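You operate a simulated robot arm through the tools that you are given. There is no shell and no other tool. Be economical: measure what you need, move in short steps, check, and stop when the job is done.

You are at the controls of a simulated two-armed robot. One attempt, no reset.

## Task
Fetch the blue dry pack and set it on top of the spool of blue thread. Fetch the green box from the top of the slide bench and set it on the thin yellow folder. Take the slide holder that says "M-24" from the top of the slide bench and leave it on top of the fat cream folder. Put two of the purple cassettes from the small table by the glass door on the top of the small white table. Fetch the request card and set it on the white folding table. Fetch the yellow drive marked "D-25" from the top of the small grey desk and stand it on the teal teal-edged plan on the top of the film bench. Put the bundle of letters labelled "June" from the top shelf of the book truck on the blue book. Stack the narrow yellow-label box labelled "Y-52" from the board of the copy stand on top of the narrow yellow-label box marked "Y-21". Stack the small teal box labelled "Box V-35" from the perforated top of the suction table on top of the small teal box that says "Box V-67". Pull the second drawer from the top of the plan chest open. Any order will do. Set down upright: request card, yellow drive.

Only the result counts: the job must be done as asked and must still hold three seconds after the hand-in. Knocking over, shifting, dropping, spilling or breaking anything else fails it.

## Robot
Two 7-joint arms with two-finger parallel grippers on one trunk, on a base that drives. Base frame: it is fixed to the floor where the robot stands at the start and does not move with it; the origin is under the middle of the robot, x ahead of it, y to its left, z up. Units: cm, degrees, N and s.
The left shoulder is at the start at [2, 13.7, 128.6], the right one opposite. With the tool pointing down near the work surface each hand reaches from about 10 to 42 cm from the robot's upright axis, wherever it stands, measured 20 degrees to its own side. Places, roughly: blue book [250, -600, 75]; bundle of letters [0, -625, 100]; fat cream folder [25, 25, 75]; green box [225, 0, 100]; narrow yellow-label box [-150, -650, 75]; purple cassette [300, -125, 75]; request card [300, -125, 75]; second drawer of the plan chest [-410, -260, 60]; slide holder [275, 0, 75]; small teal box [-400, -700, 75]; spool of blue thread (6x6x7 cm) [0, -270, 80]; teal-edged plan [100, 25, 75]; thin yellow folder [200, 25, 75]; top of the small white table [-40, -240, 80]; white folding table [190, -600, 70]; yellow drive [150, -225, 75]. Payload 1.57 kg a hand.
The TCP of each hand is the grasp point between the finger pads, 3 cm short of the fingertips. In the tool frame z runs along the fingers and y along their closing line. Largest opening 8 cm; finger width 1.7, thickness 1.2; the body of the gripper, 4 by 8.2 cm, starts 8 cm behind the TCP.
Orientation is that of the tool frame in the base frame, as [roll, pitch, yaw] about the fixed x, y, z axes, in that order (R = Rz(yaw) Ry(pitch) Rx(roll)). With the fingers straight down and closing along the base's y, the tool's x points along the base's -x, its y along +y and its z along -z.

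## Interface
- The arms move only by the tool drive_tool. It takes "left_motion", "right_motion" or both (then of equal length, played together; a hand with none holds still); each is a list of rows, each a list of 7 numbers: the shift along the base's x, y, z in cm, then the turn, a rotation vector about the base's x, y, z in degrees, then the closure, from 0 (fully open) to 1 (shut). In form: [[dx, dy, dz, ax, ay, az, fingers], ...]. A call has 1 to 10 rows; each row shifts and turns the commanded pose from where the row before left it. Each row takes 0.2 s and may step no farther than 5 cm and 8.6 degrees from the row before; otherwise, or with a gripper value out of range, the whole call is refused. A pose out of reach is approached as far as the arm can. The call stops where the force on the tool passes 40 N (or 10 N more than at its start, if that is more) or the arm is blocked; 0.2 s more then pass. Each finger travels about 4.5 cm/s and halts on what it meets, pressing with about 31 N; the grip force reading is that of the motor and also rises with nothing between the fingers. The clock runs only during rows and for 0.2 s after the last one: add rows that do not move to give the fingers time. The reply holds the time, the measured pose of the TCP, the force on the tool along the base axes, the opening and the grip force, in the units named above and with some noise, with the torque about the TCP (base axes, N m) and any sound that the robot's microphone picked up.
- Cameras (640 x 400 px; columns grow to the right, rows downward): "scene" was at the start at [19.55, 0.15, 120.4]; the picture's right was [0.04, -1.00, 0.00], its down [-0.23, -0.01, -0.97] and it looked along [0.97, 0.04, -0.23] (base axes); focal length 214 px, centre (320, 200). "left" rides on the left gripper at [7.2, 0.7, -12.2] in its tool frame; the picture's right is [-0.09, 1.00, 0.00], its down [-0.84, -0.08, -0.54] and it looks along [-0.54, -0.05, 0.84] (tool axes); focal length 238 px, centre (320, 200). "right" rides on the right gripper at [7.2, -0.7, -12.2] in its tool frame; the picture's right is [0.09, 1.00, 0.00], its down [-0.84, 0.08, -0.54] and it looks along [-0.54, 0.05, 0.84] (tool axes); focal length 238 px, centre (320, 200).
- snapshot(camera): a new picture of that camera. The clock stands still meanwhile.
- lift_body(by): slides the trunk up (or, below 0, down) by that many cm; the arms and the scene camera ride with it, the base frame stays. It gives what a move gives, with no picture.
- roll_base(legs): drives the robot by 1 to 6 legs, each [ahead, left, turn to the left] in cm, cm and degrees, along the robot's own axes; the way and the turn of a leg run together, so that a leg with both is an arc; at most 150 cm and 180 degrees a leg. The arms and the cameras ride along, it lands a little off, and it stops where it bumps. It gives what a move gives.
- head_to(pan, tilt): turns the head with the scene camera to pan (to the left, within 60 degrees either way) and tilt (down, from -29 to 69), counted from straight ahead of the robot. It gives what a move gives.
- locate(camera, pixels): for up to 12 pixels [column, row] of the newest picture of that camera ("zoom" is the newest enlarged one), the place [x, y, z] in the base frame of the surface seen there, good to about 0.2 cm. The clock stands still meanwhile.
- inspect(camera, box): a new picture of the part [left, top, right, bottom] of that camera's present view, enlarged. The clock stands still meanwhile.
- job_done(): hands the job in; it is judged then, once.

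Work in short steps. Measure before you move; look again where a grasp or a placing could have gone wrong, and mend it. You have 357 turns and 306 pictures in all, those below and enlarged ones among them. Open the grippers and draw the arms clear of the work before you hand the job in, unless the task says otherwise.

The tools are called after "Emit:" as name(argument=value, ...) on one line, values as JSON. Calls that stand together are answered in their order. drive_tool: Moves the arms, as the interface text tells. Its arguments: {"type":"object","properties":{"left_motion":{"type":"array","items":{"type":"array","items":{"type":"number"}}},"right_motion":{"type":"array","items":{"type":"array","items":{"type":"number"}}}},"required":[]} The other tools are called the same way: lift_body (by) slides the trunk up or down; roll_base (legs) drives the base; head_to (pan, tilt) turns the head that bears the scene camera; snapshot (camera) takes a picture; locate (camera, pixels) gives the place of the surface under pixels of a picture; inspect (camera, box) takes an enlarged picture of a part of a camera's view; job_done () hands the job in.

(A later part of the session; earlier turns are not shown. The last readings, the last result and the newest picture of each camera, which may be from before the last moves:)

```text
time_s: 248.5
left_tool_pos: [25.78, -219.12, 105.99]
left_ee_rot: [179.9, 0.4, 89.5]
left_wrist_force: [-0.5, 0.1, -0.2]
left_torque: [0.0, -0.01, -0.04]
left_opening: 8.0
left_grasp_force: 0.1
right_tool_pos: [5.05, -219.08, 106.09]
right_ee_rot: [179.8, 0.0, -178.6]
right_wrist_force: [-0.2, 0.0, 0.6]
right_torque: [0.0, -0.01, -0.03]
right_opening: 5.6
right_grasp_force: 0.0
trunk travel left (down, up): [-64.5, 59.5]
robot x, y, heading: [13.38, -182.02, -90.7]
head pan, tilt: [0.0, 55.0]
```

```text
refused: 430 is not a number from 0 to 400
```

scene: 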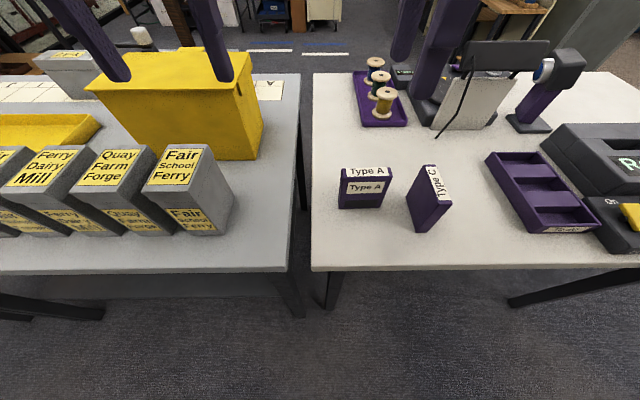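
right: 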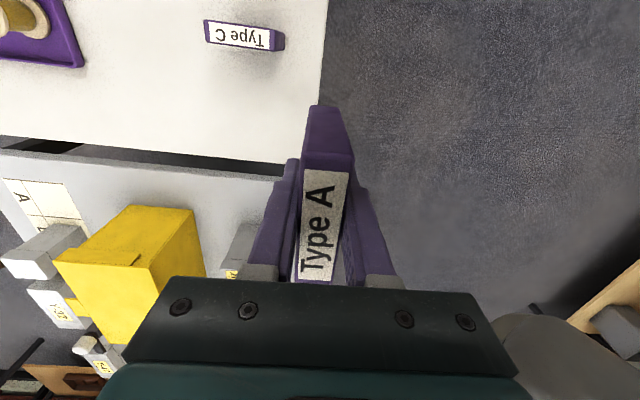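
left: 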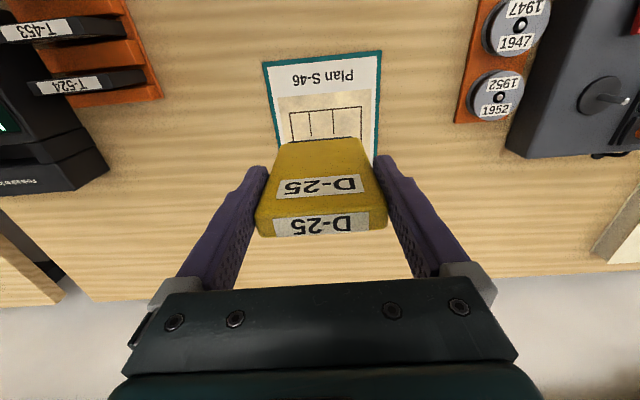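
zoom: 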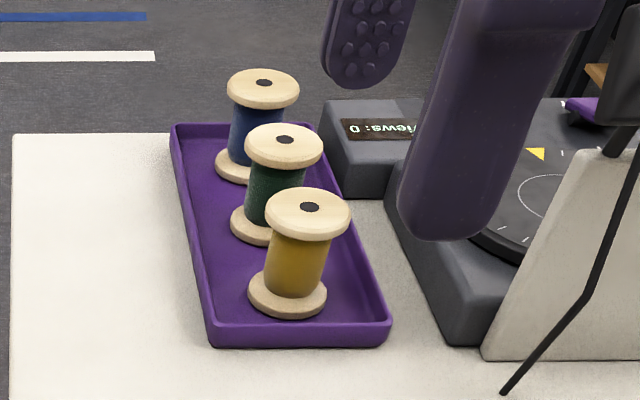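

Emit:
locate(camera="zoom", pixels=[[248, 88], [278, 88], [262, 100], [275, 150], [298, 220], [180, 130], [310, 130], [15, 140]])

```text
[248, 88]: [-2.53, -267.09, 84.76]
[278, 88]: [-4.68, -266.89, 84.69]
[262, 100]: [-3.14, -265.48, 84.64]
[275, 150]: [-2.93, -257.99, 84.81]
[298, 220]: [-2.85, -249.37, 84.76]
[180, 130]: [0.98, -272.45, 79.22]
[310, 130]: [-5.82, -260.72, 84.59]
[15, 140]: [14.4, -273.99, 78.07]
```

Blue spool top centre (-3.4,-266.8,84.7). The small blue block on the film bench near (47.6,-15.4) may be the dry pack; I go look there.

Emit:
roll_base(legs=[[-80, 0, 0], [0, 0, 180], [48, -45, 0]])

Emit:
snapshot(camera="scene")

```text
time_s: 263.5
left_tool_pos: [46.33, -17.67, 105.81]
left_ee_rot: [179.9, 0.3, -89.3]
left_wrist_force: [0.6, 0.2, -0.1]
left_torque: [-0.01, -0.03, 0.02]
left_opening: 7.99
left_grasp_force: 0.1
right_tool_pos: [66.81, -17.16, 106.03]
right_ee_rot: [180.0, 0.0, 2.6]
right_wrist_force: [0.2, -0.1, -0.7]
right_torque: [0.01, -0.05, 0.02]
right_opening: 5.62
right_grasp_force: 0.1
trunk travel left (down, up): [-64.5, 59.5]
robot x, y, heading: [59.46, -54.92, 90.3]
head pan, tilt: [0.0, 55.0]
```

```text
224 pictures are left
```

scene: 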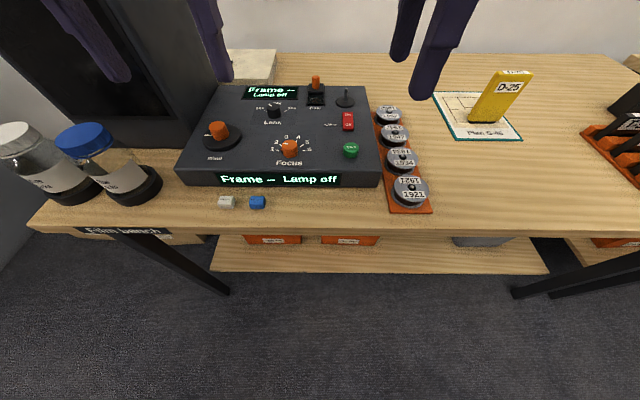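

Emit:
inspect(camera="scene", box=[200, 180, 290, 225])

Emit:
head_to(pan=0, tilt=-5)

Emit:
snapshot(camera="scene")

```text
7.11 times, centred on (245, 202) of scene
```

zoom: 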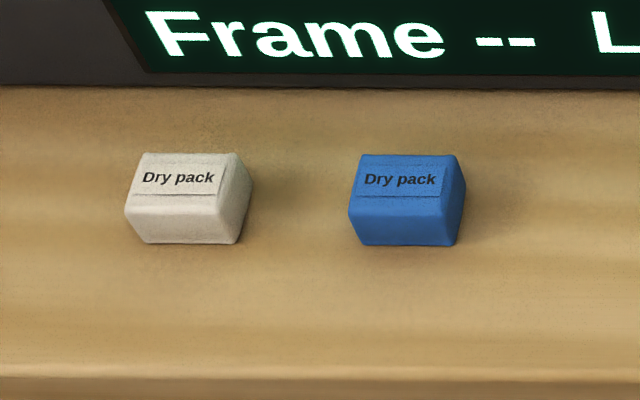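

```text
time_s: 264.8
left_tool_pos: [46.36, -17.67, 105.78]
left_ee_rot: [179.9, 0.3, -89.2]
left_wrist_force: [-0.1, 0.3, 0.3]
left_torque: [-0.01, 0.02, 0.01]
left_opening: 7.99
left_grasp_force: 0.0
right_tool_pos: [66.92, -17.26, 106.13]
right_ee_rot: [179.9, 0.0, 2.6]
right_wrist_force: [0.1, -0.1, 0.5]
right_torque: [-0.01, -0.02, -0.01]
right_opening: 5.58
right_grasp_force: 0.1
trunk travel left (down, up): [-64.5, 59.5]
robot x, y, heading: [59.48, -54.16, 90.6]
head pan, tilt: [0.0, -5.0]
```

```text
222 pictures are left
```

scene: 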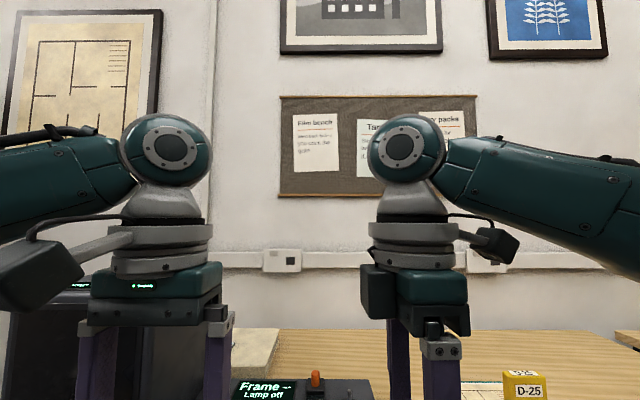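

Blue dry pack confirmed at (257,202). I bring the left hand above with a narrowed opening.

Emit:
drive_tool(left_motion=[[0.4, 0.7, -3.5, 0, 0, 0, 0.5], [0.4, 0.7, -3.5, 0, 0, 0, 0.5], [0.4, 0.7, -3.5, 0, 0, 0, 0.5], [0, 0, 0, 0, 0, 0, 0.5], [0, 0, 0, 0, 0, 0, 0.5]])

Emit:
inspect(camera="left", box=[220, 60, 420, 190])

```text
time_s: 266.0
left_tool_pos: [47.55, -15.54, 95.35]
left_ee_rot: [179.8, 0.4, -89.3]
left_wrist_force: [-0.6, 0.0, -0.4]
left_torque: [0.02, -0.01, 0.0]
left_opening: 4.03
left_grasp_force: 0.0
right_tool_pos: [66.85, -17.3, 106.02]
right_ee_rot: [179.9, 0.0, 2.5]
right_wrist_force: [0.4, 0.2, -0.8]
right_torque: [-0.01, 0.01, -0.02]
right_opening: 5.59
right_grasp_force: 0.1
trunk travel left (down, up): [-64.5, 59.5]
robot x, y, heading: [59.24, -54.19, 90.5]
head pan, tilt: [0.0, -5.0]
```

```text
3.08 times, centred on (320, 125) of left
```

zoom: 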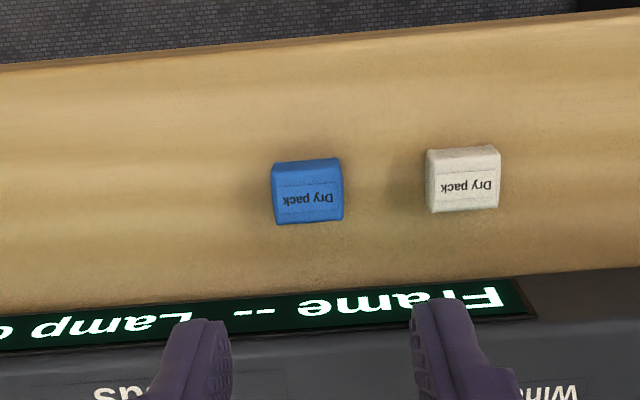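

Emit:
locate(camera="zoom", pixels=[[308, 198], [278, 195], [340, 192], [308, 215], [308, 172], [430, 180], [308, 300]])

```text
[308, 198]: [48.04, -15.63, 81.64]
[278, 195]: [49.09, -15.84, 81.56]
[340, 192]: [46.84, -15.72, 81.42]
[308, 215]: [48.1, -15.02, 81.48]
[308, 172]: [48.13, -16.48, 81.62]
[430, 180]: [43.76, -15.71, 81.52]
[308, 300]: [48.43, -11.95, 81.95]
```

Pack centre (48,-15.7). Descend to TCP z 83.5.

Emit:
drive_tool(left_motion=[[0.45, -0.2, -4, 0, 0, 0, 0.5], [0, 0, -4, 0, 0, 0, 0.5], [0, 0, -2.5, 0, 0, 0, 0.5], [0, 0, -1.3, 0, 0, 0, 0.5], [0, 0, 0, 0, 0, 0, 0.5], [0, 0, 0, 0, 0, 0, 1], [0, 0, 0, 0, 0, 0, 1], [0, 0, 0, 0, 0, 0, 1], [0, 0, 0, 0, 0, 0, 1]])

Emit:
inspect(camera="left", box=[220, 60, 420, 190])

```text
time_s: 268.0
left_tool_pos: [48.01, -15.77, 83.56]
left_ee_rot: [179.9, 0.2, -89.3]
left_wrist_force: [0.4, -0.1, -0.7]
left_torque: [-0.01, 0.01, 0.02]
left_opening: 2.38
left_grasp_force: 31.2
right_tool_pos: [66.92, -17.09, 106.01]
right_ee_rot: [180.0, -0.1, 2.5]
right_wrist_force: [0.5, 0.0, 0.4]
right_torque: [0.01, 0.01, 0.0]
right_opening: 5.59
right_grasp_force: 0.1
trunk travel left (down, up): [-64.5, 59.5]
robot x, y, heading: [59.56, -54.66, 90.5]
head pan, tilt: [0.0, -5.0]
```

```text
3.08 times, centred on (320, 125) of left
```

zoom: 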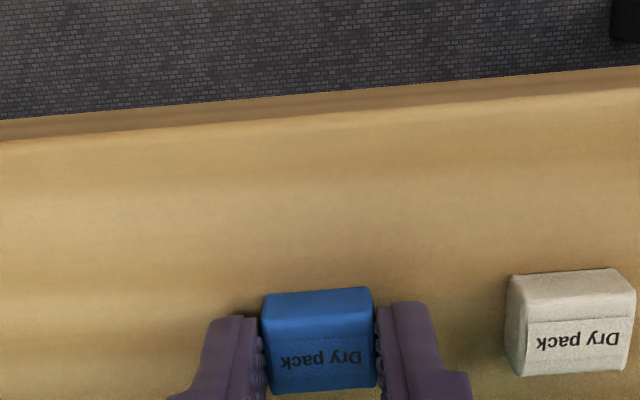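

Pack gripped. Lift; next collect the request card with the (already rotated) right hand.

Emit:
drive_tool(left_motion=[[0, 0, 3, 0, 0, 0, 1], [0, 0, 4, 0, 0, 0, 1], [0, -1, 4, 0, 0, 0, 1], [0, -1, 4, 0, 0, 0, 1], [0, -1, 4, 0, 0, 0, 1], [-1, -1, 4, 0, 0, 0, 1]])

Emit:
roll_base(legs=[[-50, 0, 0], [0, -100, -0.5], [0, -100, 0], [0, 0, -90]])

Emit:
head_to(pan=0, tilt=55)

Emit:
snapshot(camera="scene")

```text
time_s: 269.4
left_tool_pos: [46.85, -19.78, 106.58]
left_ee_rot: [179.8, 0.4, -89.3]
left_wrist_force: [0.1, -0.8, 1.1]
left_torque: [0.02, 0.0, 0.01]
left_opening: 2.42
left_grasp_force: 31.3
right_tool_pos: [66.94, -17.18, 106.03]
right_ee_rot: [180.0, 0.0, 2.7]
right_wrist_force: [-0.4, 0.0, -1.0]
right_torque: [-0.02, -0.02, 0.01]
right_opening: 5.59
right_grasp_force: 0.1
trunk travel left (down, up): [-64.5, 59.5]
robot x, y, heading: [59.43, -54.61, 90.5]
head pan, tilt: [0.0, -5.0]
```

```text
time_s: 285.7
left_tool_pos: [293.98, -89.33, 106.61]
left_ee_rot: [179.9, 0.3, -178.9]
left_wrist_force: [-0.6, 0.2, 0.3]
left_torque: [0.0, 0.03, 0.02]
left_opening: 2.43
left_grasp_force: 30.8
right_tool_pos: [296.66, -109.16, 106.0]
right_ee_rot: [179.9, 0.0, -87.1]
right_wrist_force: [-0.2, -0.6, 0.3]
right_torque: [0.0, -0.02, 0.0]
right_opening: 5.58
right_grasp_force: 0.2
trunk travel left (down, up): [-64.5, 59.5]
robot x, y, heading: [259.54, -102.17, 1.0]
head pan, tilt: [0.0, -5.0]
```

```text
time_s: 287.0
left_tool_pos: [294.04, -89.4, 106.56]
left_ee_rot: [179.9, 0.2, -178.7]
left_wrist_force: [-0.5, -0.2, -0.4]
left_torque: [0.01, -0.01, -0.04]
left_opening: 2.39
left_grasp_force: 31.0
right_tool_pos: [296.83, -109.25, 106.13]
right_ee_rot: [180.0, 0.0, -87.1]
right_wrist_force: [-1.0, 0.4, -0.6]
right_torque: [0.02, 0.02, -0.01]
right_opening: 5.6
right_grasp_force: 0.1
trunk travel left (down, up): [-64.5, 59.5]
robot x, y, heading: [259.17, -102.01, 1.0]
head pan, tilt: [0.0, 55.0]
```

```text
219 pictures are left
```

scene: 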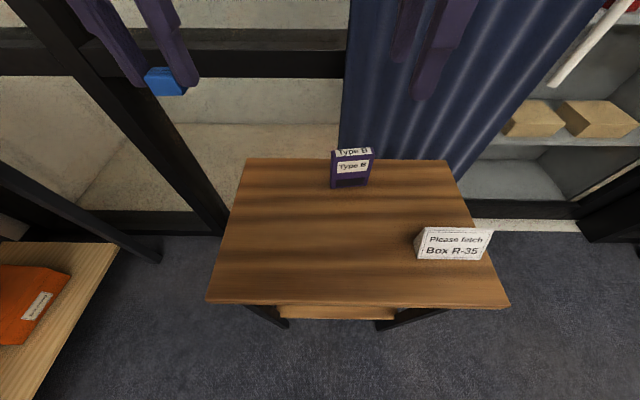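

Emit:
inspect(camera="scene", box=[400, 215, 500, 275])

Emit:
locate(camera="zoom", pixels=[[170, 85], [580, 88], [375, 88], [110, 270], [500, 285], [125, 150], [100, 200], [300, 180]])

```text
6.40 times, centred on (450, 245) of scene
```

zoom: 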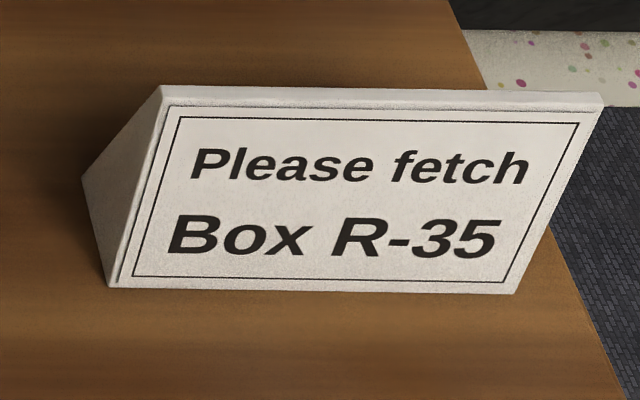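

```text
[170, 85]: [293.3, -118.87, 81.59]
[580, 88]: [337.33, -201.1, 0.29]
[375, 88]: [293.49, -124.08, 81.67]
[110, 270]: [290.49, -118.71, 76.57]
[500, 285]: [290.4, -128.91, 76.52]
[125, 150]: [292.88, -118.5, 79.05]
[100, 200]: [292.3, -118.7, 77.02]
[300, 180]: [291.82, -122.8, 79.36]
```

The card is a tent prism (half-angle ≈30°), apex at x 293.4, centre y -123.9. I shift right 8 cm and bring the right hand above it.

Emit:
roll_base(legs=[[0, -8, -1]])

Emit:
drive_tool(right_motion=[[-0.8, -1.5, -3.5, 0, 0, 0, 0], [-0.8, -1.5, -3.5, 0, 0, 0, 0], [-0.8, -1.5, -3.5, 0, 0, 0, 0], [-0.6, -1.5, -3.5, 0, 0, 0, 0], [0, 0, 0, 0, 0, 0, 0]])

Emit:
snapshot(camera="right")

```text
time_s: 288.0
left_tool_pos: [294.46, -97.91, 106.58]
left_ee_rot: [179.9, 0.2, -179.9]
left_wrist_force: [-0.6, 0.4, -0.1]
left_torque: [0.02, 0.03, 0.0]
left_opening: 2.39
left_grasp_force: 30.6
right_tool_pos: [296.72, -117.9, 105.99]
right_ee_rot: [179.9, 0.0, -87.9]
right_wrist_force: [-0.2, -0.7, -0.3]
right_torque: [0.0, 0.0, -0.01]
right_opening: 5.61
right_grasp_force: 0.0
trunk travel left (down, up): [-64.5, 59.5]
robot x, y, heading: [259.76, -109.6, 0.1]
head pan, tilt: [0.0, 55.0]
```

```text
time_s: 289.2
left_tool_pos: [294.34, -97.96, 106.5]
left_ee_rot: [179.9, 0.3, -179.8]
left_wrist_force: [-0.9, -0.5, 0.0]
left_torque: [0.02, -0.03, 0.0]
left_opening: 2.36
left_grasp_force: 31.3
right_tool_pos: [293.74, -123.93, 92.06]
right_ee_rot: [179.9, 0.2, -87.8]
right_wrist_force: [0.8, -0.6, 0.0]
right_torque: [0.0, -0.01, 0.01]
right_opening: 8.0
right_grasp_force: 0.0
trunk travel left (down, up): [-64.5, 59.5]
robot x, y, heading: [259.3, -110.01, 0.1]
head pan, tilt: [0.0, 55.0]
```

```text
217 pictures are left
```

right: 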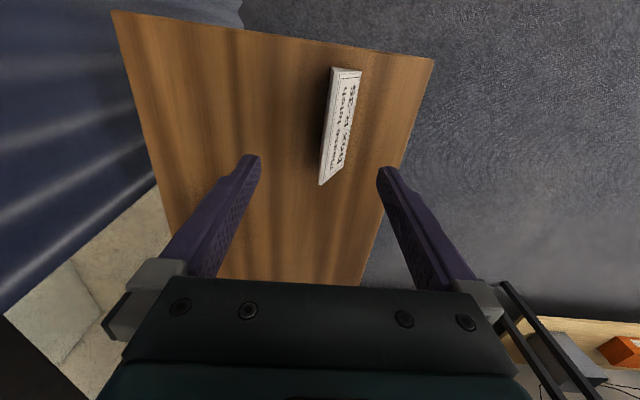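

I check the card's apex and feet from this side.

Emit:
locate(camera="right", pixels=[[333, 70], [323, 180], [328, 125], [357, 110], [345, 125], [318, 125], [310, 120]])

Emit:
inspect(camera="right", box=[280, 50, 400, 200])

```text
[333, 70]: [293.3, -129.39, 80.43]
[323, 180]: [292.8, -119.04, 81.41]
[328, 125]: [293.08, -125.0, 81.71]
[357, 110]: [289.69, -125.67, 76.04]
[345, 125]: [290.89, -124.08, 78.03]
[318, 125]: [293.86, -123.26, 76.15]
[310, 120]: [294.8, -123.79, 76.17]
```

```text
2.67 times, centred on (340, 125) of right
```

zoom: 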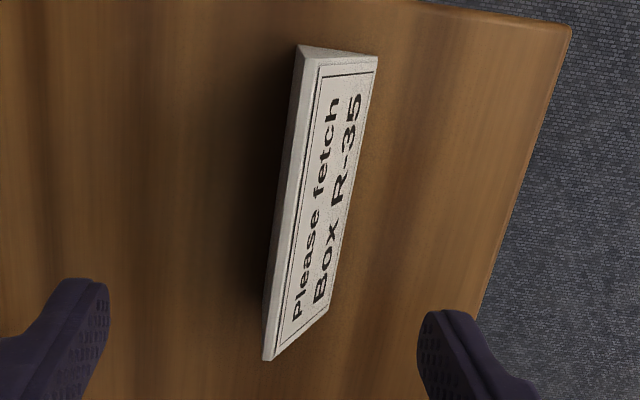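

The card is a wedge: back nearly vertical (x≈293.5), front sloping ≈27°. I tilt the tool 13° so the grip is symmetric, and come down along its bisector with a 5 cm opening.

Emit:
drive_tool(right_motion=[[1, 0, 0, 0, 6.5, 0, 0.375], [1, 0, 0, 0, 6.5, 0, 0.375], [-0.7, 0, -3, 0, 0, 0, 0.375], [-0.7, 0, -3, 0, 0, 0, 0.375], [-0.6, 0, -2.7, 0, 0, 0, 0.375], [-0.6, 0, -2.7, 0, 0, 0, 0.375], [0, 0, 0, 0, 0, 0, 0.375]])

Emit:
snapshot(camera="right")

Emit:
snapshot(camera="scene")

```text
time_s: 290.8
left_tool_pos: [294.38, -97.87, 106.55]
left_ee_rot: [179.9, 0.4, -179.8]
left_wrist_force: [-0.6, -0.2, 0.2]
left_torque: [0.01, -0.01, -0.02]
left_opening: 2.38
left_grasp_force: 30.7
right_tool_pos: [293.02, -123.59, 80.57]
right_ee_rot: [166.9, 0.6, -87.9]
right_wrist_force: [0.6, 0.2, 0.7]
right_torque: [-0.01, 0.01, -0.02]
right_opening: 4.99
right_grasp_force: 0.1
trunk travel left (down, up): [-64.5, 59.5]
robot x, y, heading: [259.86, -110.15, -0.1]
head pan, tilt: [0.0, 55.0]
```

```text
215 pictures are left
```

right: 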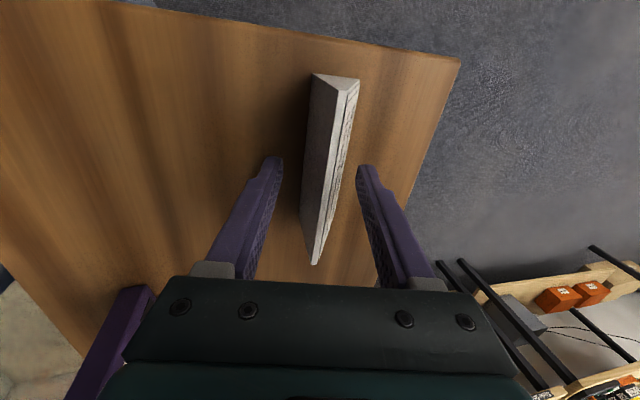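

```text
214 pictures are left
```

scene: 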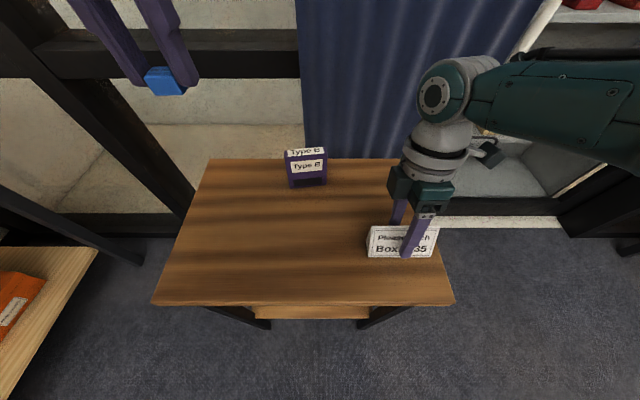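

From here the back face looks sloped too. I measure the actual profile.

Emit:
inspect(camera="right", box=[280, 60, 380, 130])

Emit:
locate(camera="right", pixels=[[314, 82], [345, 95], [357, 82], [312, 110], [325, 110], [341, 110], [347, 110], [320, 150], [335, 150], [306, 150]])

```text
5.71 times, centred on (330, 95) of right
```

zoom: 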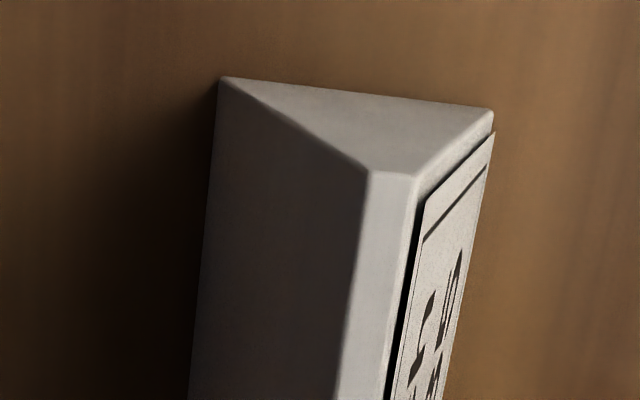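

```text
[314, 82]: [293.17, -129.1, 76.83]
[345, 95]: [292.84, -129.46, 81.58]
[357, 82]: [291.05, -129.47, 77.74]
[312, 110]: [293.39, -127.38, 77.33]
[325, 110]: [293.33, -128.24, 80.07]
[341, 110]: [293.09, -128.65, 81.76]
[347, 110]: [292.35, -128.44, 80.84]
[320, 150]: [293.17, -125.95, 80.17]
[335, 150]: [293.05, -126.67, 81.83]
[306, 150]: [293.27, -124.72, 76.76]
```

Confirmed: back vertical at x≈293.3. Close and lift.

Emit:
drive_tool(right_motion=[[0, 0, 0, 0, 0, 0, 1], [0, 0, 0, 0, 0, 0, 1], [0, 0, 0, 0, 0, 0, 1], [0, 0, 0, 0, 0, 0, 1], [0, 0, 0, 0, 0, 0, 1], [0, 0, 1, 0, 0, 0, 1], [0, 0, 2, 0, 0, 0, 1], [0, 0, 3, 0, 0, 0, 1], [0, 0, 3, 0, 0, 0, 1]])

Emit:
snapshot(camera="right")

Emit:
snapshot(camera="scene")

```text
time_s: 292.8
left_tool_pos: [294.23, -97.94, 106.57]
left_ee_rot: [179.8, 0.3, -179.8]
left_wrist_force: [-0.7, 0.5, -0.2]
left_torque: [-0.03, 0.01, 0.02]
left_opening: 2.4
left_grasp_force: 31.1
right_tool_pos: [293.11, -123.86, 89.59]
right_ee_rot: [167.0, 0.3, -87.9]
right_wrist_force: [-1.0, -0.6, -0.2]
right_torque: [0.0, -0.01, 0.0]
right_opening: 2.04
right_grasp_force: 31.2
trunk travel left (down, up): [-64.5, 59.5]
robot x, y, heading: [259.49, -110.19, -0.2]
head pan, tilt: [0.0, 55.0]
```

```text
212 pictures are left
```

right: 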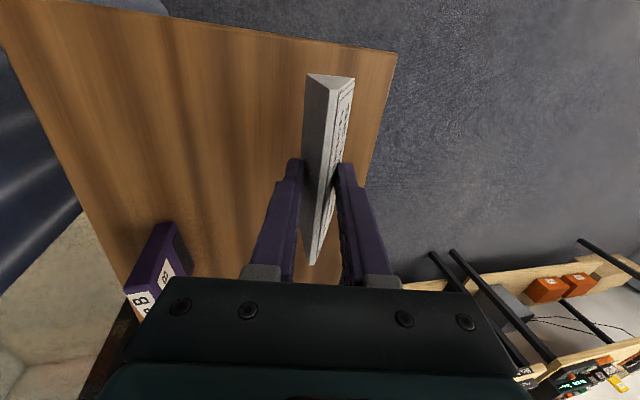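

```text
211 pictures are left
```

scene: 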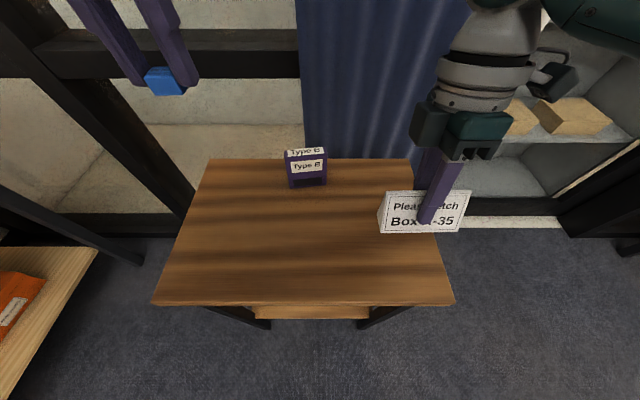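

Card held. Raise it, then drive west around the white table to the spool's far side.

Emit:
drive_tool(right_motion=[[-1, 0, 4, 0, 0, 0, 1], [-1, 0, 4, 0, 0, 0, 1], [-1, 0, 4, 0, 0, 0, 1], [-1, 0, 4, 0, 0, 0, 1]])

Emit:
roll_base(legs=[[-145, 0, 0], [-145, 0, 0], [-105, 0, 0], [0, 0, -90], [90, 0, 0]])

Emit:
head_to(pan=0, tilt=25)

Emit:
snapshot(camera="scene")

```text
time_s: 293.8
left_tool_pos: [294.3, -97.9, 106.51]
left_ee_rot: [-180.0, 0.3, -179.8]
left_wrist_force: [-0.2, 0.4, 0.2]
left_torque: [0.0, -0.02, -0.02]
left_opening: 2.4
left_grasp_force: 30.6
right_tool_pos: [289.09, -123.85, 105.54]
right_ee_rot: [166.8, 0.5, -88.0]
right_wrist_force: [-0.7, 0.3, 0.7]
right_torque: [-0.02, 0.01, -0.02]
right_opening: 2.01
right_grasp_force: 30.5
trunk travel left (down, up): [-64.5, 59.5]
robot x, y, heading: [259.66, -110.31, 0.0]
head pan, tilt: [0.0, 55.0]
```

```text
time_s: 321.0
left_tool_pos: [-122.91, -234.37, 106.61]
left_ee_rot: [179.8, 0.2, 90.3]
left_wrist_force: [-0.3, 0.3, -0.5]
left_torque: [-0.02, -0.03, 0.02]
left_opening: 2.42
left_grasp_force: 30.9
right_tool_pos: [-148.7, -229.17, 105.58]
right_ee_rot: [167.0, 0.5, -177.9]
right_wrist_force: [-0.4, 0.0, 0.3]
right_torque: [-0.02, -0.02, 0.02]
right_opening: 1.71
right_grasp_force: 30.9
trunk travel left (down, up): [-64.5, 59.5]
robot x, y, heading: [-135.09, -199.2, -90.0]
head pan, tilt: [0.0, 55.0]
```

```text
time_s: 321.9
left_tool_pos: [-122.82, -234.31, 106.58]
left_ee_rot: [179.8, 0.2, 90.3]
left_wrist_force: [-0.3, 0.6, 0.0]
left_torque: [0.05, -0.04, -0.03]
left_opening: 2.4
left_grasp_force: 31.1
right_tool_pos: [-148.78, -229.21, 105.62]
right_ee_rot: [166.9, 0.4, -177.9]
right_wrist_force: [0.1, 0.6, 0.4]
right_torque: [-0.01, -0.03, -0.02]
right_opening: 1.69
right_grasp_force: 31.2
trunk travel left (down, up): [-64.5, 59.5]
robot x, y, heading: [-135.07, -200.01, -90.1]
head pan, tilt: [0.0, 25.0]
```

```text
210 pictures are left
```

scene: 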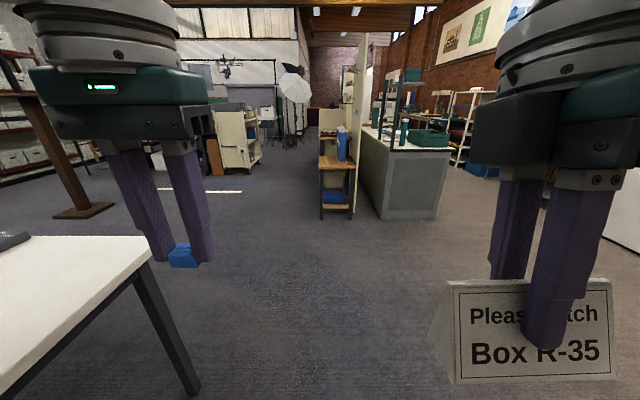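

The card grip narrowed from 2.0 to 1.7 cm – it is slipping a bit. I look closely.

Emit:
inspect(camera="scene", box=[420, 160, 640, 400])

Emit:
snapshot(camera="right")

```text
1.67 times, centred on (530, 280) of scene
```

zoom: 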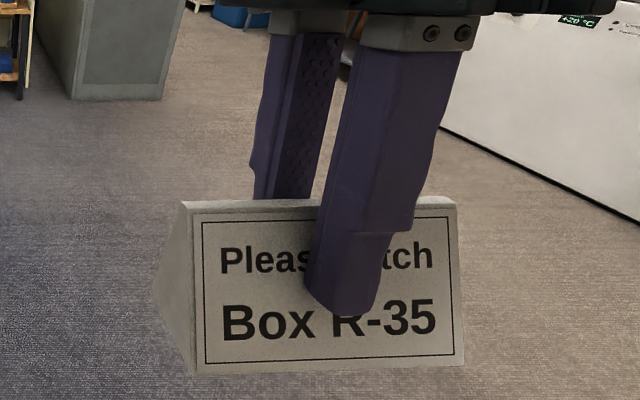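

```text
208 pictures are left
```

right: 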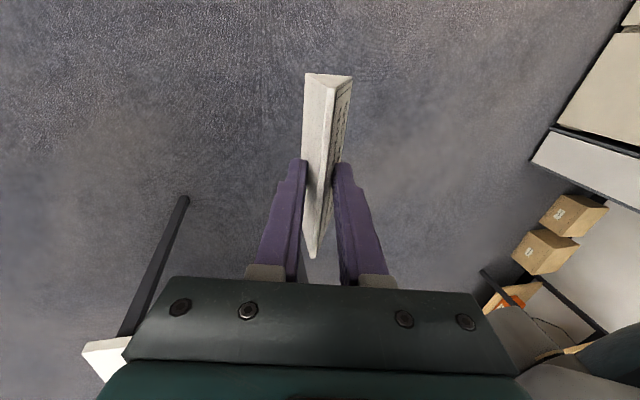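

Still ~3 cm deep. I check obstacles for the route along y≈-308.

Emit:
snapshot(camera="scene")

Emit:
locate(camera="scene", pixels=[[85, 212], [140, 255], [200, 192], [335, 218], [262, 165], [225, 175], [380, 215], [150, 300]])

```text
207 pictures are left
```

scene: 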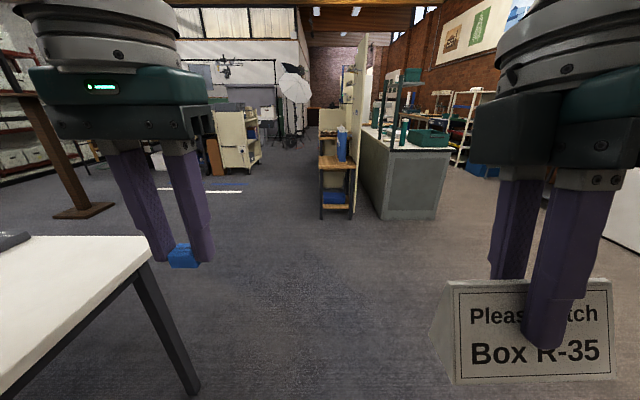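

```text
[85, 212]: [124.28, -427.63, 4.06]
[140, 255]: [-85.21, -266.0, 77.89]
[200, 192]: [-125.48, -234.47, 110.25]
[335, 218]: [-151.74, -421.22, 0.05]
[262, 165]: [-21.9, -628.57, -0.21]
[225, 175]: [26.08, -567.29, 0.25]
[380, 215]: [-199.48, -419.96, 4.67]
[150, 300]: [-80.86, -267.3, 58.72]
```

The route is clear. Go to the far side of the white table.

Emit:
roll_base(legs=[[113, 0, 0], [0, 0, 90], [142, 0, 0], [0, 0, 90]])

Emit:
head_to(pan=0, tilt=50)

Emit:
snapshot(camera="scene")

```text
time_s: 342.0
left_tool_pos: [-5.2, -277.09, 106.6]
left_ee_rot: [179.9, 0.3, -89.7]
left_wrist_force: [-0.8, -0.2, 1.0]
left_torque: [-0.02, -0.01, 0.01]
left_opening: 2.39
left_grasp_force: 30.9
right_tool_pos: [20.66, -282.26, 105.61]
right_ee_rot: [166.8, 0.5, 1.9]
right_wrist_force: [-0.9, -0.3, 0.4]
right_torque: [-0.03, -0.01, 0.0]
right_opening: 1.45
right_grasp_force: 30.5
trunk travel left (down, up): [-64.5, 59.5]
robot x, y, heading: [6.85, -311.81, 90.1]
head pan, tilt: [0.0, 25.0]
```

```text
time_s: 342.9
left_tool_pos: [-5.1, -277.05, 106.52]
left_ee_rot: [179.9, 0.3, -89.8]
left_wrist_force: [0.2, 0.1, -0.3]
left_torque: [-0.01, 0.03, 0.03]
left_opening: 2.4
left_grasp_force: 30.9
right_tool_pos: [20.68, -282.31, 105.62]
right_ee_rot: [167.0, 0.4, 1.9]
right_wrist_force: [0.7, -0.5, -0.1]
right_torque: [-0.02, -0.01, 0.01]
right_opening: 1.5
right_grasp_force: 31.3
trunk travel left (down, up): [-64.5, 59.5]
robot x, y, heading: [7.17, -311.9, 90.0]
head pan, tilt: [0.0, 50.0]
```

```text
206 pictures are left
```

scene: 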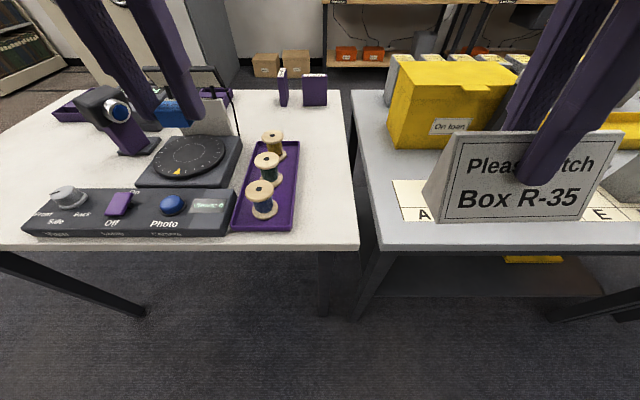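

Blue spool is the nearest one at (262,197). Measure it precisely.

Emit:
inspect(camera="scene", box=[230, 120, 310, 230])

Emit:
locate(camera="scene", pixels=[[250, 187], [272, 187], [261, 182], [260, 193], [262, 187], [340, 240], [300, 225], [440, 240], [375, 240]])

```text
3.64 times, centred on (270, 175) of scene
```

zoom: 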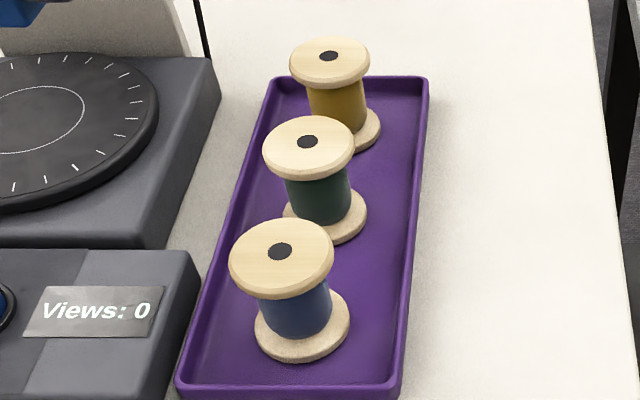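

```text
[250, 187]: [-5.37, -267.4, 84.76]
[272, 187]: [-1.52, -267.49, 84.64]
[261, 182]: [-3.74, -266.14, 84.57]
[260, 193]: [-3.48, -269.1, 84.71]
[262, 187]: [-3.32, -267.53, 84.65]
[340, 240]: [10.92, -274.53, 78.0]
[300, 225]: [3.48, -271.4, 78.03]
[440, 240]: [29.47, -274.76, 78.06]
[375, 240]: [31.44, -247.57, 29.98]
```

Spool top centre (-3.4,-267.6,84.7). Move 6 cm closer and lower the pack onto it.

Emit:
roll_base(legs=[[6, 0, 0]])

Emit:
drive_tool(left_motion=[[0.4, 0.8, -3.5, 0, 0, 0, 1], [0.4, 0.8, -3.5, 0, 0, 0, 1], [0.4, 0.9, -3.5, 0, 0, 0, 1], [0.4, 0.9, -3.5, 0, 0, 0, 1], [0, 0, 0, 0, 0, 0, 1]])

Emit:
snapshot(camera="left")

```text
time_s: 343.9
left_tool_pos: [-5.26, -271.08, 106.54]
left_ee_rot: [180.0, 0.3, -89.7]
left_wrist_force: [0.6, -0.3, 0.4]
left_torque: [-0.02, 0.02, -0.01]
left_opening: 2.42
left_grasp_force: 31.1
right_tool_pos: [20.57, -276.2, 105.58]
right_ee_rot: [167.0, 0.5, 2.0]
right_wrist_force: [-0.2, 0.5, 0.4]
right_torque: [-0.03, -0.01, 0.02]
right_opening: 1.48
right_grasp_force: 30.7
trunk travel left (down, up): [-64.5, 59.5]
robot x, y, heading: [6.96, -305.83, 89.9]
head pan, tilt: [0.0, 50.0]
```

```text
time_s: 345.1
left_tool_pos: [-3.63, -267.72, 92.47]
left_ee_rot: [179.9, 0.3, -89.8]
left_wrist_force: [0.2, -1.0, -0.2]
left_torque: [-0.01, -0.01, -0.01]
left_opening: 2.42
left_grasp_force: 30.9
right_tool_pos: [20.58, -276.21, 105.42]
right_ee_rot: [166.9, 0.5, 2.0]
right_wrist_force: [-0.3, -0.4, 0.3]
right_torque: [0.01, 0.0, 0.0]
right_opening: 1.44
right_grasp_force: 30.8
trunk travel left (down, up): [-64.5, 59.5]
robot x, y, heading: [7.27, -305.74, 89.9]
head pan, tilt: [0.0, 50.0]
```

```text
204 pictures are left
```

left: 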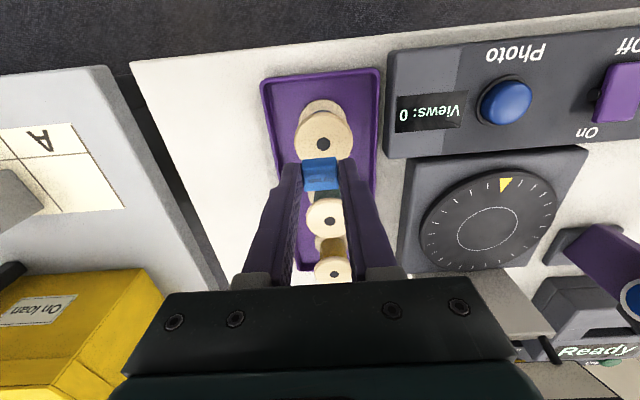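

Aligned. Lower 4 cm gently.

Emit:
drive_tool(left_motion=[[0.1, 0, -1.5, 0, 0, 0, 1], [0.1, 0, -1.5, 0, 0, 0, 1], [0, 0, -0.6, 0, 0, 0, 1], [0, 0, -0.3, 0, 0, 0, 1], [0, 0, -0.3, 0, 0, 0, 1]])

Emit:
inspect(camera="scene", box=[200, 120, 320, 240])

```text
time_s: 346.2
left_tool_pos: [-3.33, -267.77, 88.32]
left_ee_rot: [179.9, 0.3, -89.7]
left_wrist_force: [0.2, 0.0, -0.1]
left_torque: [0.0, 0.01, -0.01]
left_opening: 2.42
left_grasp_force: 30.7
right_tool_pos: [20.65, -276.39, 105.54]
right_ee_rot: [166.9, 0.6, 2.0]
right_wrist_force: [0.4, 0.5, 0.8]
right_torque: [0.0, 0.01, 0.01]
right_opening: 1.43
right_grasp_force: 30.6
trunk travel left (down, up): [-64.5, 59.5]
robot x, y, heading: [7.24, -306.16, 90.0]
head pan, tilt: [0.0, 50.0]
```

```text
3.33 times, centred on (260, 180) of scene
```

zoom: 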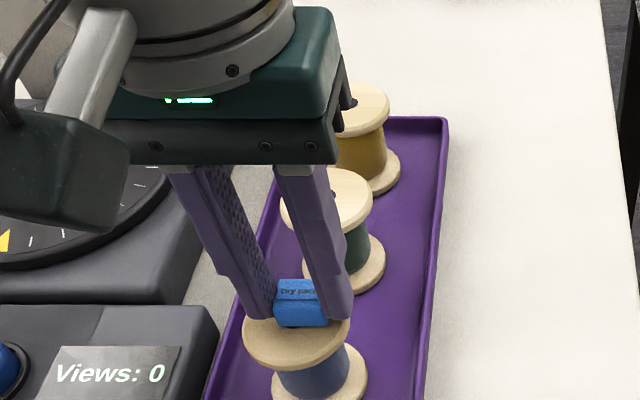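

Emit:
drive_tool(left_motion=[[0, 0, -0.2, 0, 0, 0, 1], [0, 0, -0.2, 0, 0, 0, 1]])

```text
time_s: 346.9
left_tool_pos: [-3.4, -267.64, 88.12]
left_ee_rot: [180.0, 0.5, -89.8]
left_wrist_force: [-0.1, -4.6, 18.2]
left_torque: [-0.16, 0.03, 0.02]
left_opening: 2.41
left_grasp_force: 31.1
right_tool_pos: [20.59, -276.32, 105.59]
right_ee_rot: [166.9, 0.5, 2.0]
right_wrist_force: [0.0, 0.4, -0.2]
right_torque: [-0.03, 0.0, 0.02]
right_opening: 1.43
right_grasp_force: 30.8
trunk travel left (down, up): [-64.5, 59.5]
robot x, y, heading: [6.93, -305.78, 90.1]
head pan, tilt: [0.0, 50.0]
```

Contact. Ease off, open a little, and rise.

Emit:
drive_tool(left_motion=[[0, 0, 0.2, 0, 0, 0, 1], [0, 0, 0, 0, 0, 0, 0.7], [0, 0, 0, 0, 0, 0, 0.5], [0, 0, 0, 0, 0, 0, 0.5], [0, 0, 3, 0, 0, 0, 0.5], [0, 0, 4, 0, 0, 0, 0.5], [0, 0, 4, 0, 0, 0, 0.5], [0, -1, 4, 0, 0, 0, 0.5], [0, -1, 4, 0, 0, 0, 0.5]])

Emit:
snapshot(camera="scene")

```text
time_s: 348.9
left_tool_pos: [-3.42, -269.75, 107.12]
left_ee_rot: [179.9, 0.4, -89.7]
left_wrist_force: [0.0, -0.1, -0.3]
left_torque: [0.03, 0.0, -0.03]
left_opening: 4.0
left_grasp_force: 0.1
right_tool_pos: [20.57, -276.3, 105.55]
right_ee_rot: [166.9, 0.5, 2.0]
right_wrist_force: [0.8, 0.3, 0.0]
right_torque: [-0.01, 0.01, 0.0]
right_opening: 1.41
right_grasp_force: 30.5
trunk travel left (down, up): [-64.5, 59.5]
robot x, y, heading: [7.19, -305.89, 89.7]
head pan, tilt: [0.0, 50.0]
```

```text
202 pictures are left
```

scene: 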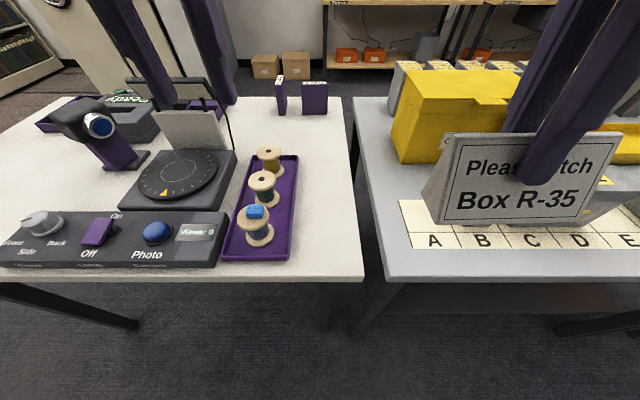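

Dry pack sits on the spool. To be safe I regrip the card: set it briefly on the grey desk's front strip and grip it deeper.

Emit:
drive_tool(right_motion=[[0.8, 1.2, -3.6, 0, 0, 0, 1], [0.8, 1.2, -3.6, 0, 0, 0, 1], [0.8, 1.2, -3.6, 0, 0, 0, 1], [0.8, 1.2, -3.6, 0, 0, 0, 1], [0.8, 1.2, -3.6, 0, 0, 0, 1], [0, 0, -2, 0, 0, 0, 1], [0, 0, -0.5, 0, 0, 0, 1], [0, 0, -0.5, 0, 0, 0, 1], [0, 0, -0.4, 0, 0, 0, 1]])

Emit:
inspect(camera="scene", box=[360, 120, 640, 300])

```text
time_s: 350.9
left_tool_pos: [-3.38, -269.8, 107.08]
left_ee_rot: [180.0, 0.3, -89.8]
left_wrist_force: [-1.0, -0.3, -0.1]
left_torque: [0.0, -0.04, 0.0]
left_opening: 3.98
left_grasp_force: 0.0
right_tool_pos: [24.66, -270.23, 84.08]
right_ee_rot: [166.9, 0.6, 2.0]
right_wrist_force: [-0.3, -0.4, 0.5]
right_torque: [0.03, -0.02, 0.0]
right_opening: 1.39
right_grasp_force: 30.1
trunk travel left (down, up): [-64.5, 59.5]
robot x, y, heading: [6.82, -305.94, 90.1]
head pan, tilt: [0.0, 50.0]
```

```text
2.22 times, centred on (500, 210) of scene
```

zoom: 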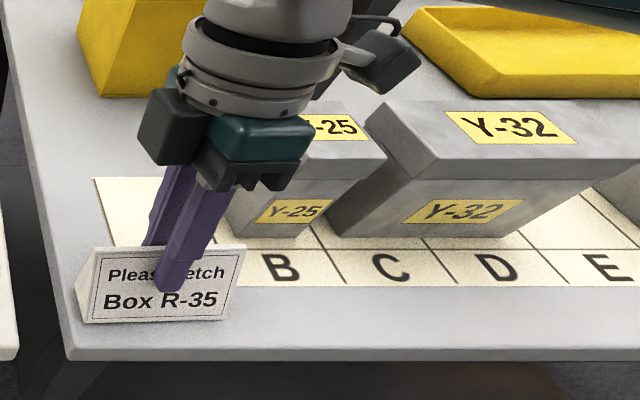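

Almost down. Continue until contact.

Emit:
drive_tool(right_motion=[[0, 0, -0.3, 0, 0, 0, 1], [0, 0, -0.3, 0, 0, 0, 1], [0, 0, -0.3, 0, 0, 0, 1], [0, 0, -0.2, 0, 0, 0, 1]])

```text
time_s: 351.6
left_tool_pos: [-3.36, -269.8, 107.14]
left_ee_rot: [179.9, 0.3, -89.8]
left_wrist_force: [-0.5, 0.0, 0.0]
left_torque: [0.02, 0.02, 0.01]
left_opening: 4.02
left_grasp_force: 0.0
right_tool_pos: [24.68, -270.11, 83.85]
right_ee_rot: [166.8, 0.6, 2.0]
right_wrist_force: [1.9, -4.5, 21.4]
right_torque: [-0.34, -0.19, 0.0]
right_opening: 1.39
right_grasp_force: 30.0
trunk travel left (down, up): [-64.5, 59.5]
robot x, y, heading: [7.04, -305.84, 89.9]
head pan, tilt: [0.0, 50.0]
stopped in row 3 (right hand): the force on the tool passed its limit at 47 N (the readings are from after the stop); the commanded pose is now the measured one
```

Regrip: open, go 1.8 cm deeper along the axis, close.

Emit:
drive_tool(right_motion=[[0, 0, 0.1, 0, 0, 0, 0.6], [0, 0, 0, 0, 0, 0, 0.45], [0, -0.2, -0.9, 0, 0, 0, 0.45], [0, -0.2, -0.8, 0, 0, 0, 0.45], [0, 0, 0, 0, 0, 0, 1], [0, 0, 0, 0, 0, 0, 1], [0, 0, 0, 0, 0, 0, 1], [0, 0, 0, 0, 0, 0, 1]])

Emit:
inspect(camera="scene", box=[360, 120, 640, 300])

```text
time_s: 353.4
left_tool_pos: [-3.39, -269.75, 107.1]
left_ee_rot: [179.9, 0.4, -89.8]
left_wrist_force: [-0.1, -0.6, -0.4]
left_torque: [0.01, 0.0, 0.0]
left_opening: 4.01
left_grasp_force: 0.0
right_tool_pos: [24.57, -270.54, 82.11]
right_ee_rot: [166.8, 0.7, 2.1]
right_wrist_force: [0.5, -0.3, 0.1]
right_torque: [0.0, 0.01, -0.02]
right_opening: 2.29
right_grasp_force: 31.1
trunk travel left (down, up): [-64.5, 59.5]
robot x, y, heading: [7.0, -305.98, 90.0]
head pan, tilt: [0.0, 50.0]
```

```text
2.22 times, centred on (500, 210) of scene
```

zoom: 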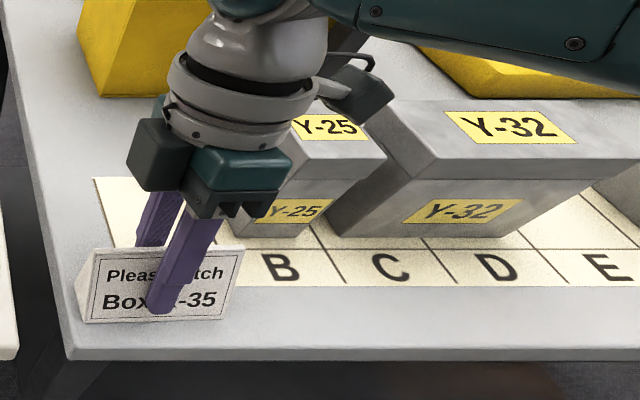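

Regripped at 2.29. Lift, back off and turn south to survey.

Emit:
drive_tool(right_motion=[[0, 0, 2, 0, 0, 0, 1], [0, -0.5, 4, 0, 0, 0, 1], [0, -0.5, 4, 0, 0, 0, 1], [-0.5, -1, 4, 0, 0, 0, 1], [-0.5, -1, 4, 0, 0, 0, 1], [-0.5, -1, 4, 0, 0, 0, 1]])

Emit:
roll_base(legs=[[-40, 0, 0], [0, 0, 160]])

Emit:
head_to(pan=0, tilt=15)

Emit:
snapshot(camera="scene")

```text
time_s: 354.8
left_tool_pos: [-3.47, -269.73, 107.11]
left_ee_rot: [179.9, 0.2, -89.8]
left_wrist_force: [-0.4, -1.1, -0.2]
left_torque: [0.0, 0.01, 0.02]
left_opening: 4.0
left_grasp_force: 0.0
right_tool_pos: [23.07, -274.63, 104.06]
right_ee_rot: [166.8, 0.7, 2.1]
right_wrist_force: [-0.6, 0.4, 0.6]
right_torque: [0.03, -0.02, 0.01]
right_opening: 2.24
right_grasp_force: 30.5
trunk travel left (down, up): [-64.5, 59.5]
robot x, y, heading: [7.06, -306.11, 90.0]
head pan, tilt: [0.0, 50.0]
```

```text
time_s: 363.9
left_tool_pos: [4.33, -383.6, 107.18]
left_ee_rot: [179.9, 0.3, 70.4]
left_wrist_force: [0.0, 0.0, -0.2]
left_torque: [0.03, 0.03, 0.02]
left_opening: 4.0
left_grasp_force: 0.1
right_tool_pos: [-18.97, -370.11, 104.08]
right_ee_rot: [166.8, 0.7, 162.2]
right_wrist_force: [-0.6, -1.1, -0.2]
right_torque: [0.01, 0.01, -0.03]
right_opening: 2.19
right_grasp_force: 31.3
trunk travel left (down, up): [-64.5, 59.5]
robot x, y, heading: [6.89, -346.34, -110.1]
head pan, tilt: [0.0, 50.0]
```

```text
time_s: 364.9
left_tool_pos: [4.35, -383.56, 107.09]
left_ee_rot: [179.9, 0.3, 70.3]
left_wrist_force: [0.2, -0.6, -0.4]
left_torque: [0.02, -0.01, 0.01]
left_opening: 3.97
left_grasp_force: 0.1
right_tool_pos: [-18.89, -370.11, 104.04]
right_ee_rot: [166.9, 0.7, 162.2]
right_wrist_force: [-0.3, 0.3, 0.3]
right_torque: [0.01, -0.01, -0.01]
right_opening: 2.16
right_grasp_force: 31.1
trunk travel left (down, up): [-64.5, 59.5]
robot x, y, heading: [7.05, -346.32, -110.0]
head pan, tilt: [0.0, 15.0]
```

```text
199 pictures are left
```

scene: 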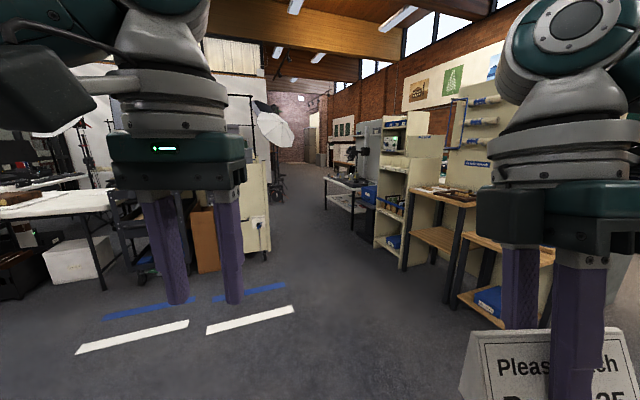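

Turn left to face the white folding table.

Emit:
roll_base(legs=[[0, 0, 45]])

Emit:
snapshot(camera="scene")

```text
time_s: 367.4
left_tool_pos: [31.79, -374.37, 107.11]
left_ee_rot: [180.0, 0.3, 115.4]
left_wrist_force: [0.1, 0.0, 0.2]
left_torque: [0.02, 0.0, 0.02]
left_opening: 3.97
left_grasp_force: 0.0
right_tool_pos: [5.83, -381.18, 104.05]
right_ee_rot: [166.7, 0.7, -152.7]
right_wrist_force: [0.7, -0.1, 0.4]
right_torque: [-0.01, 0.03, 0.01]
right_opening: 2.14
right_grasp_force: 31.0
trunk travel left (down, up): [-64.5, 59.5]
robot x, y, heading: [6.58, -345.75, -64.9]
head pan, tilt: [0.0, 15.0]
```

```text
198 pictures are left
```

scene: 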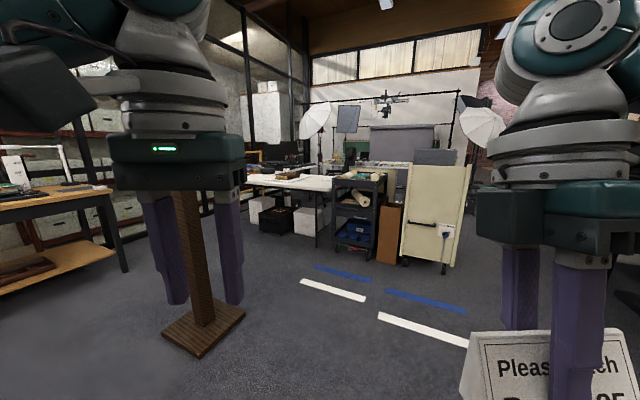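

Emit:
inspect(camera="scene", box=[230, 120, 470, 270])

Emit:
locate(camera="scene", pixels=[[300, 185], [330, 177], [317, 243], [262, 177], [368, 255], [442, 270], [205, 350], [352, 180], [435, 170], [250, 180]])

```text
2.67 times, centred on (350, 195) of scene
```

zoom: 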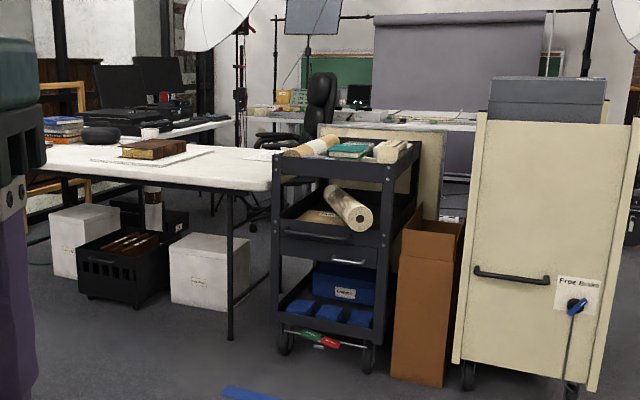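

```text
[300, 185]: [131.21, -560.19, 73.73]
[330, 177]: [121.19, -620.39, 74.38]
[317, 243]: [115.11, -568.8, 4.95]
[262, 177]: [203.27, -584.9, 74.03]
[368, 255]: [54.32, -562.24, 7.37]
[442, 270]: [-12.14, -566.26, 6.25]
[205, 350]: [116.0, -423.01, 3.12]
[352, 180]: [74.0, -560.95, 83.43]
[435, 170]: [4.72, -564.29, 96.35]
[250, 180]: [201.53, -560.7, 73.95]
```

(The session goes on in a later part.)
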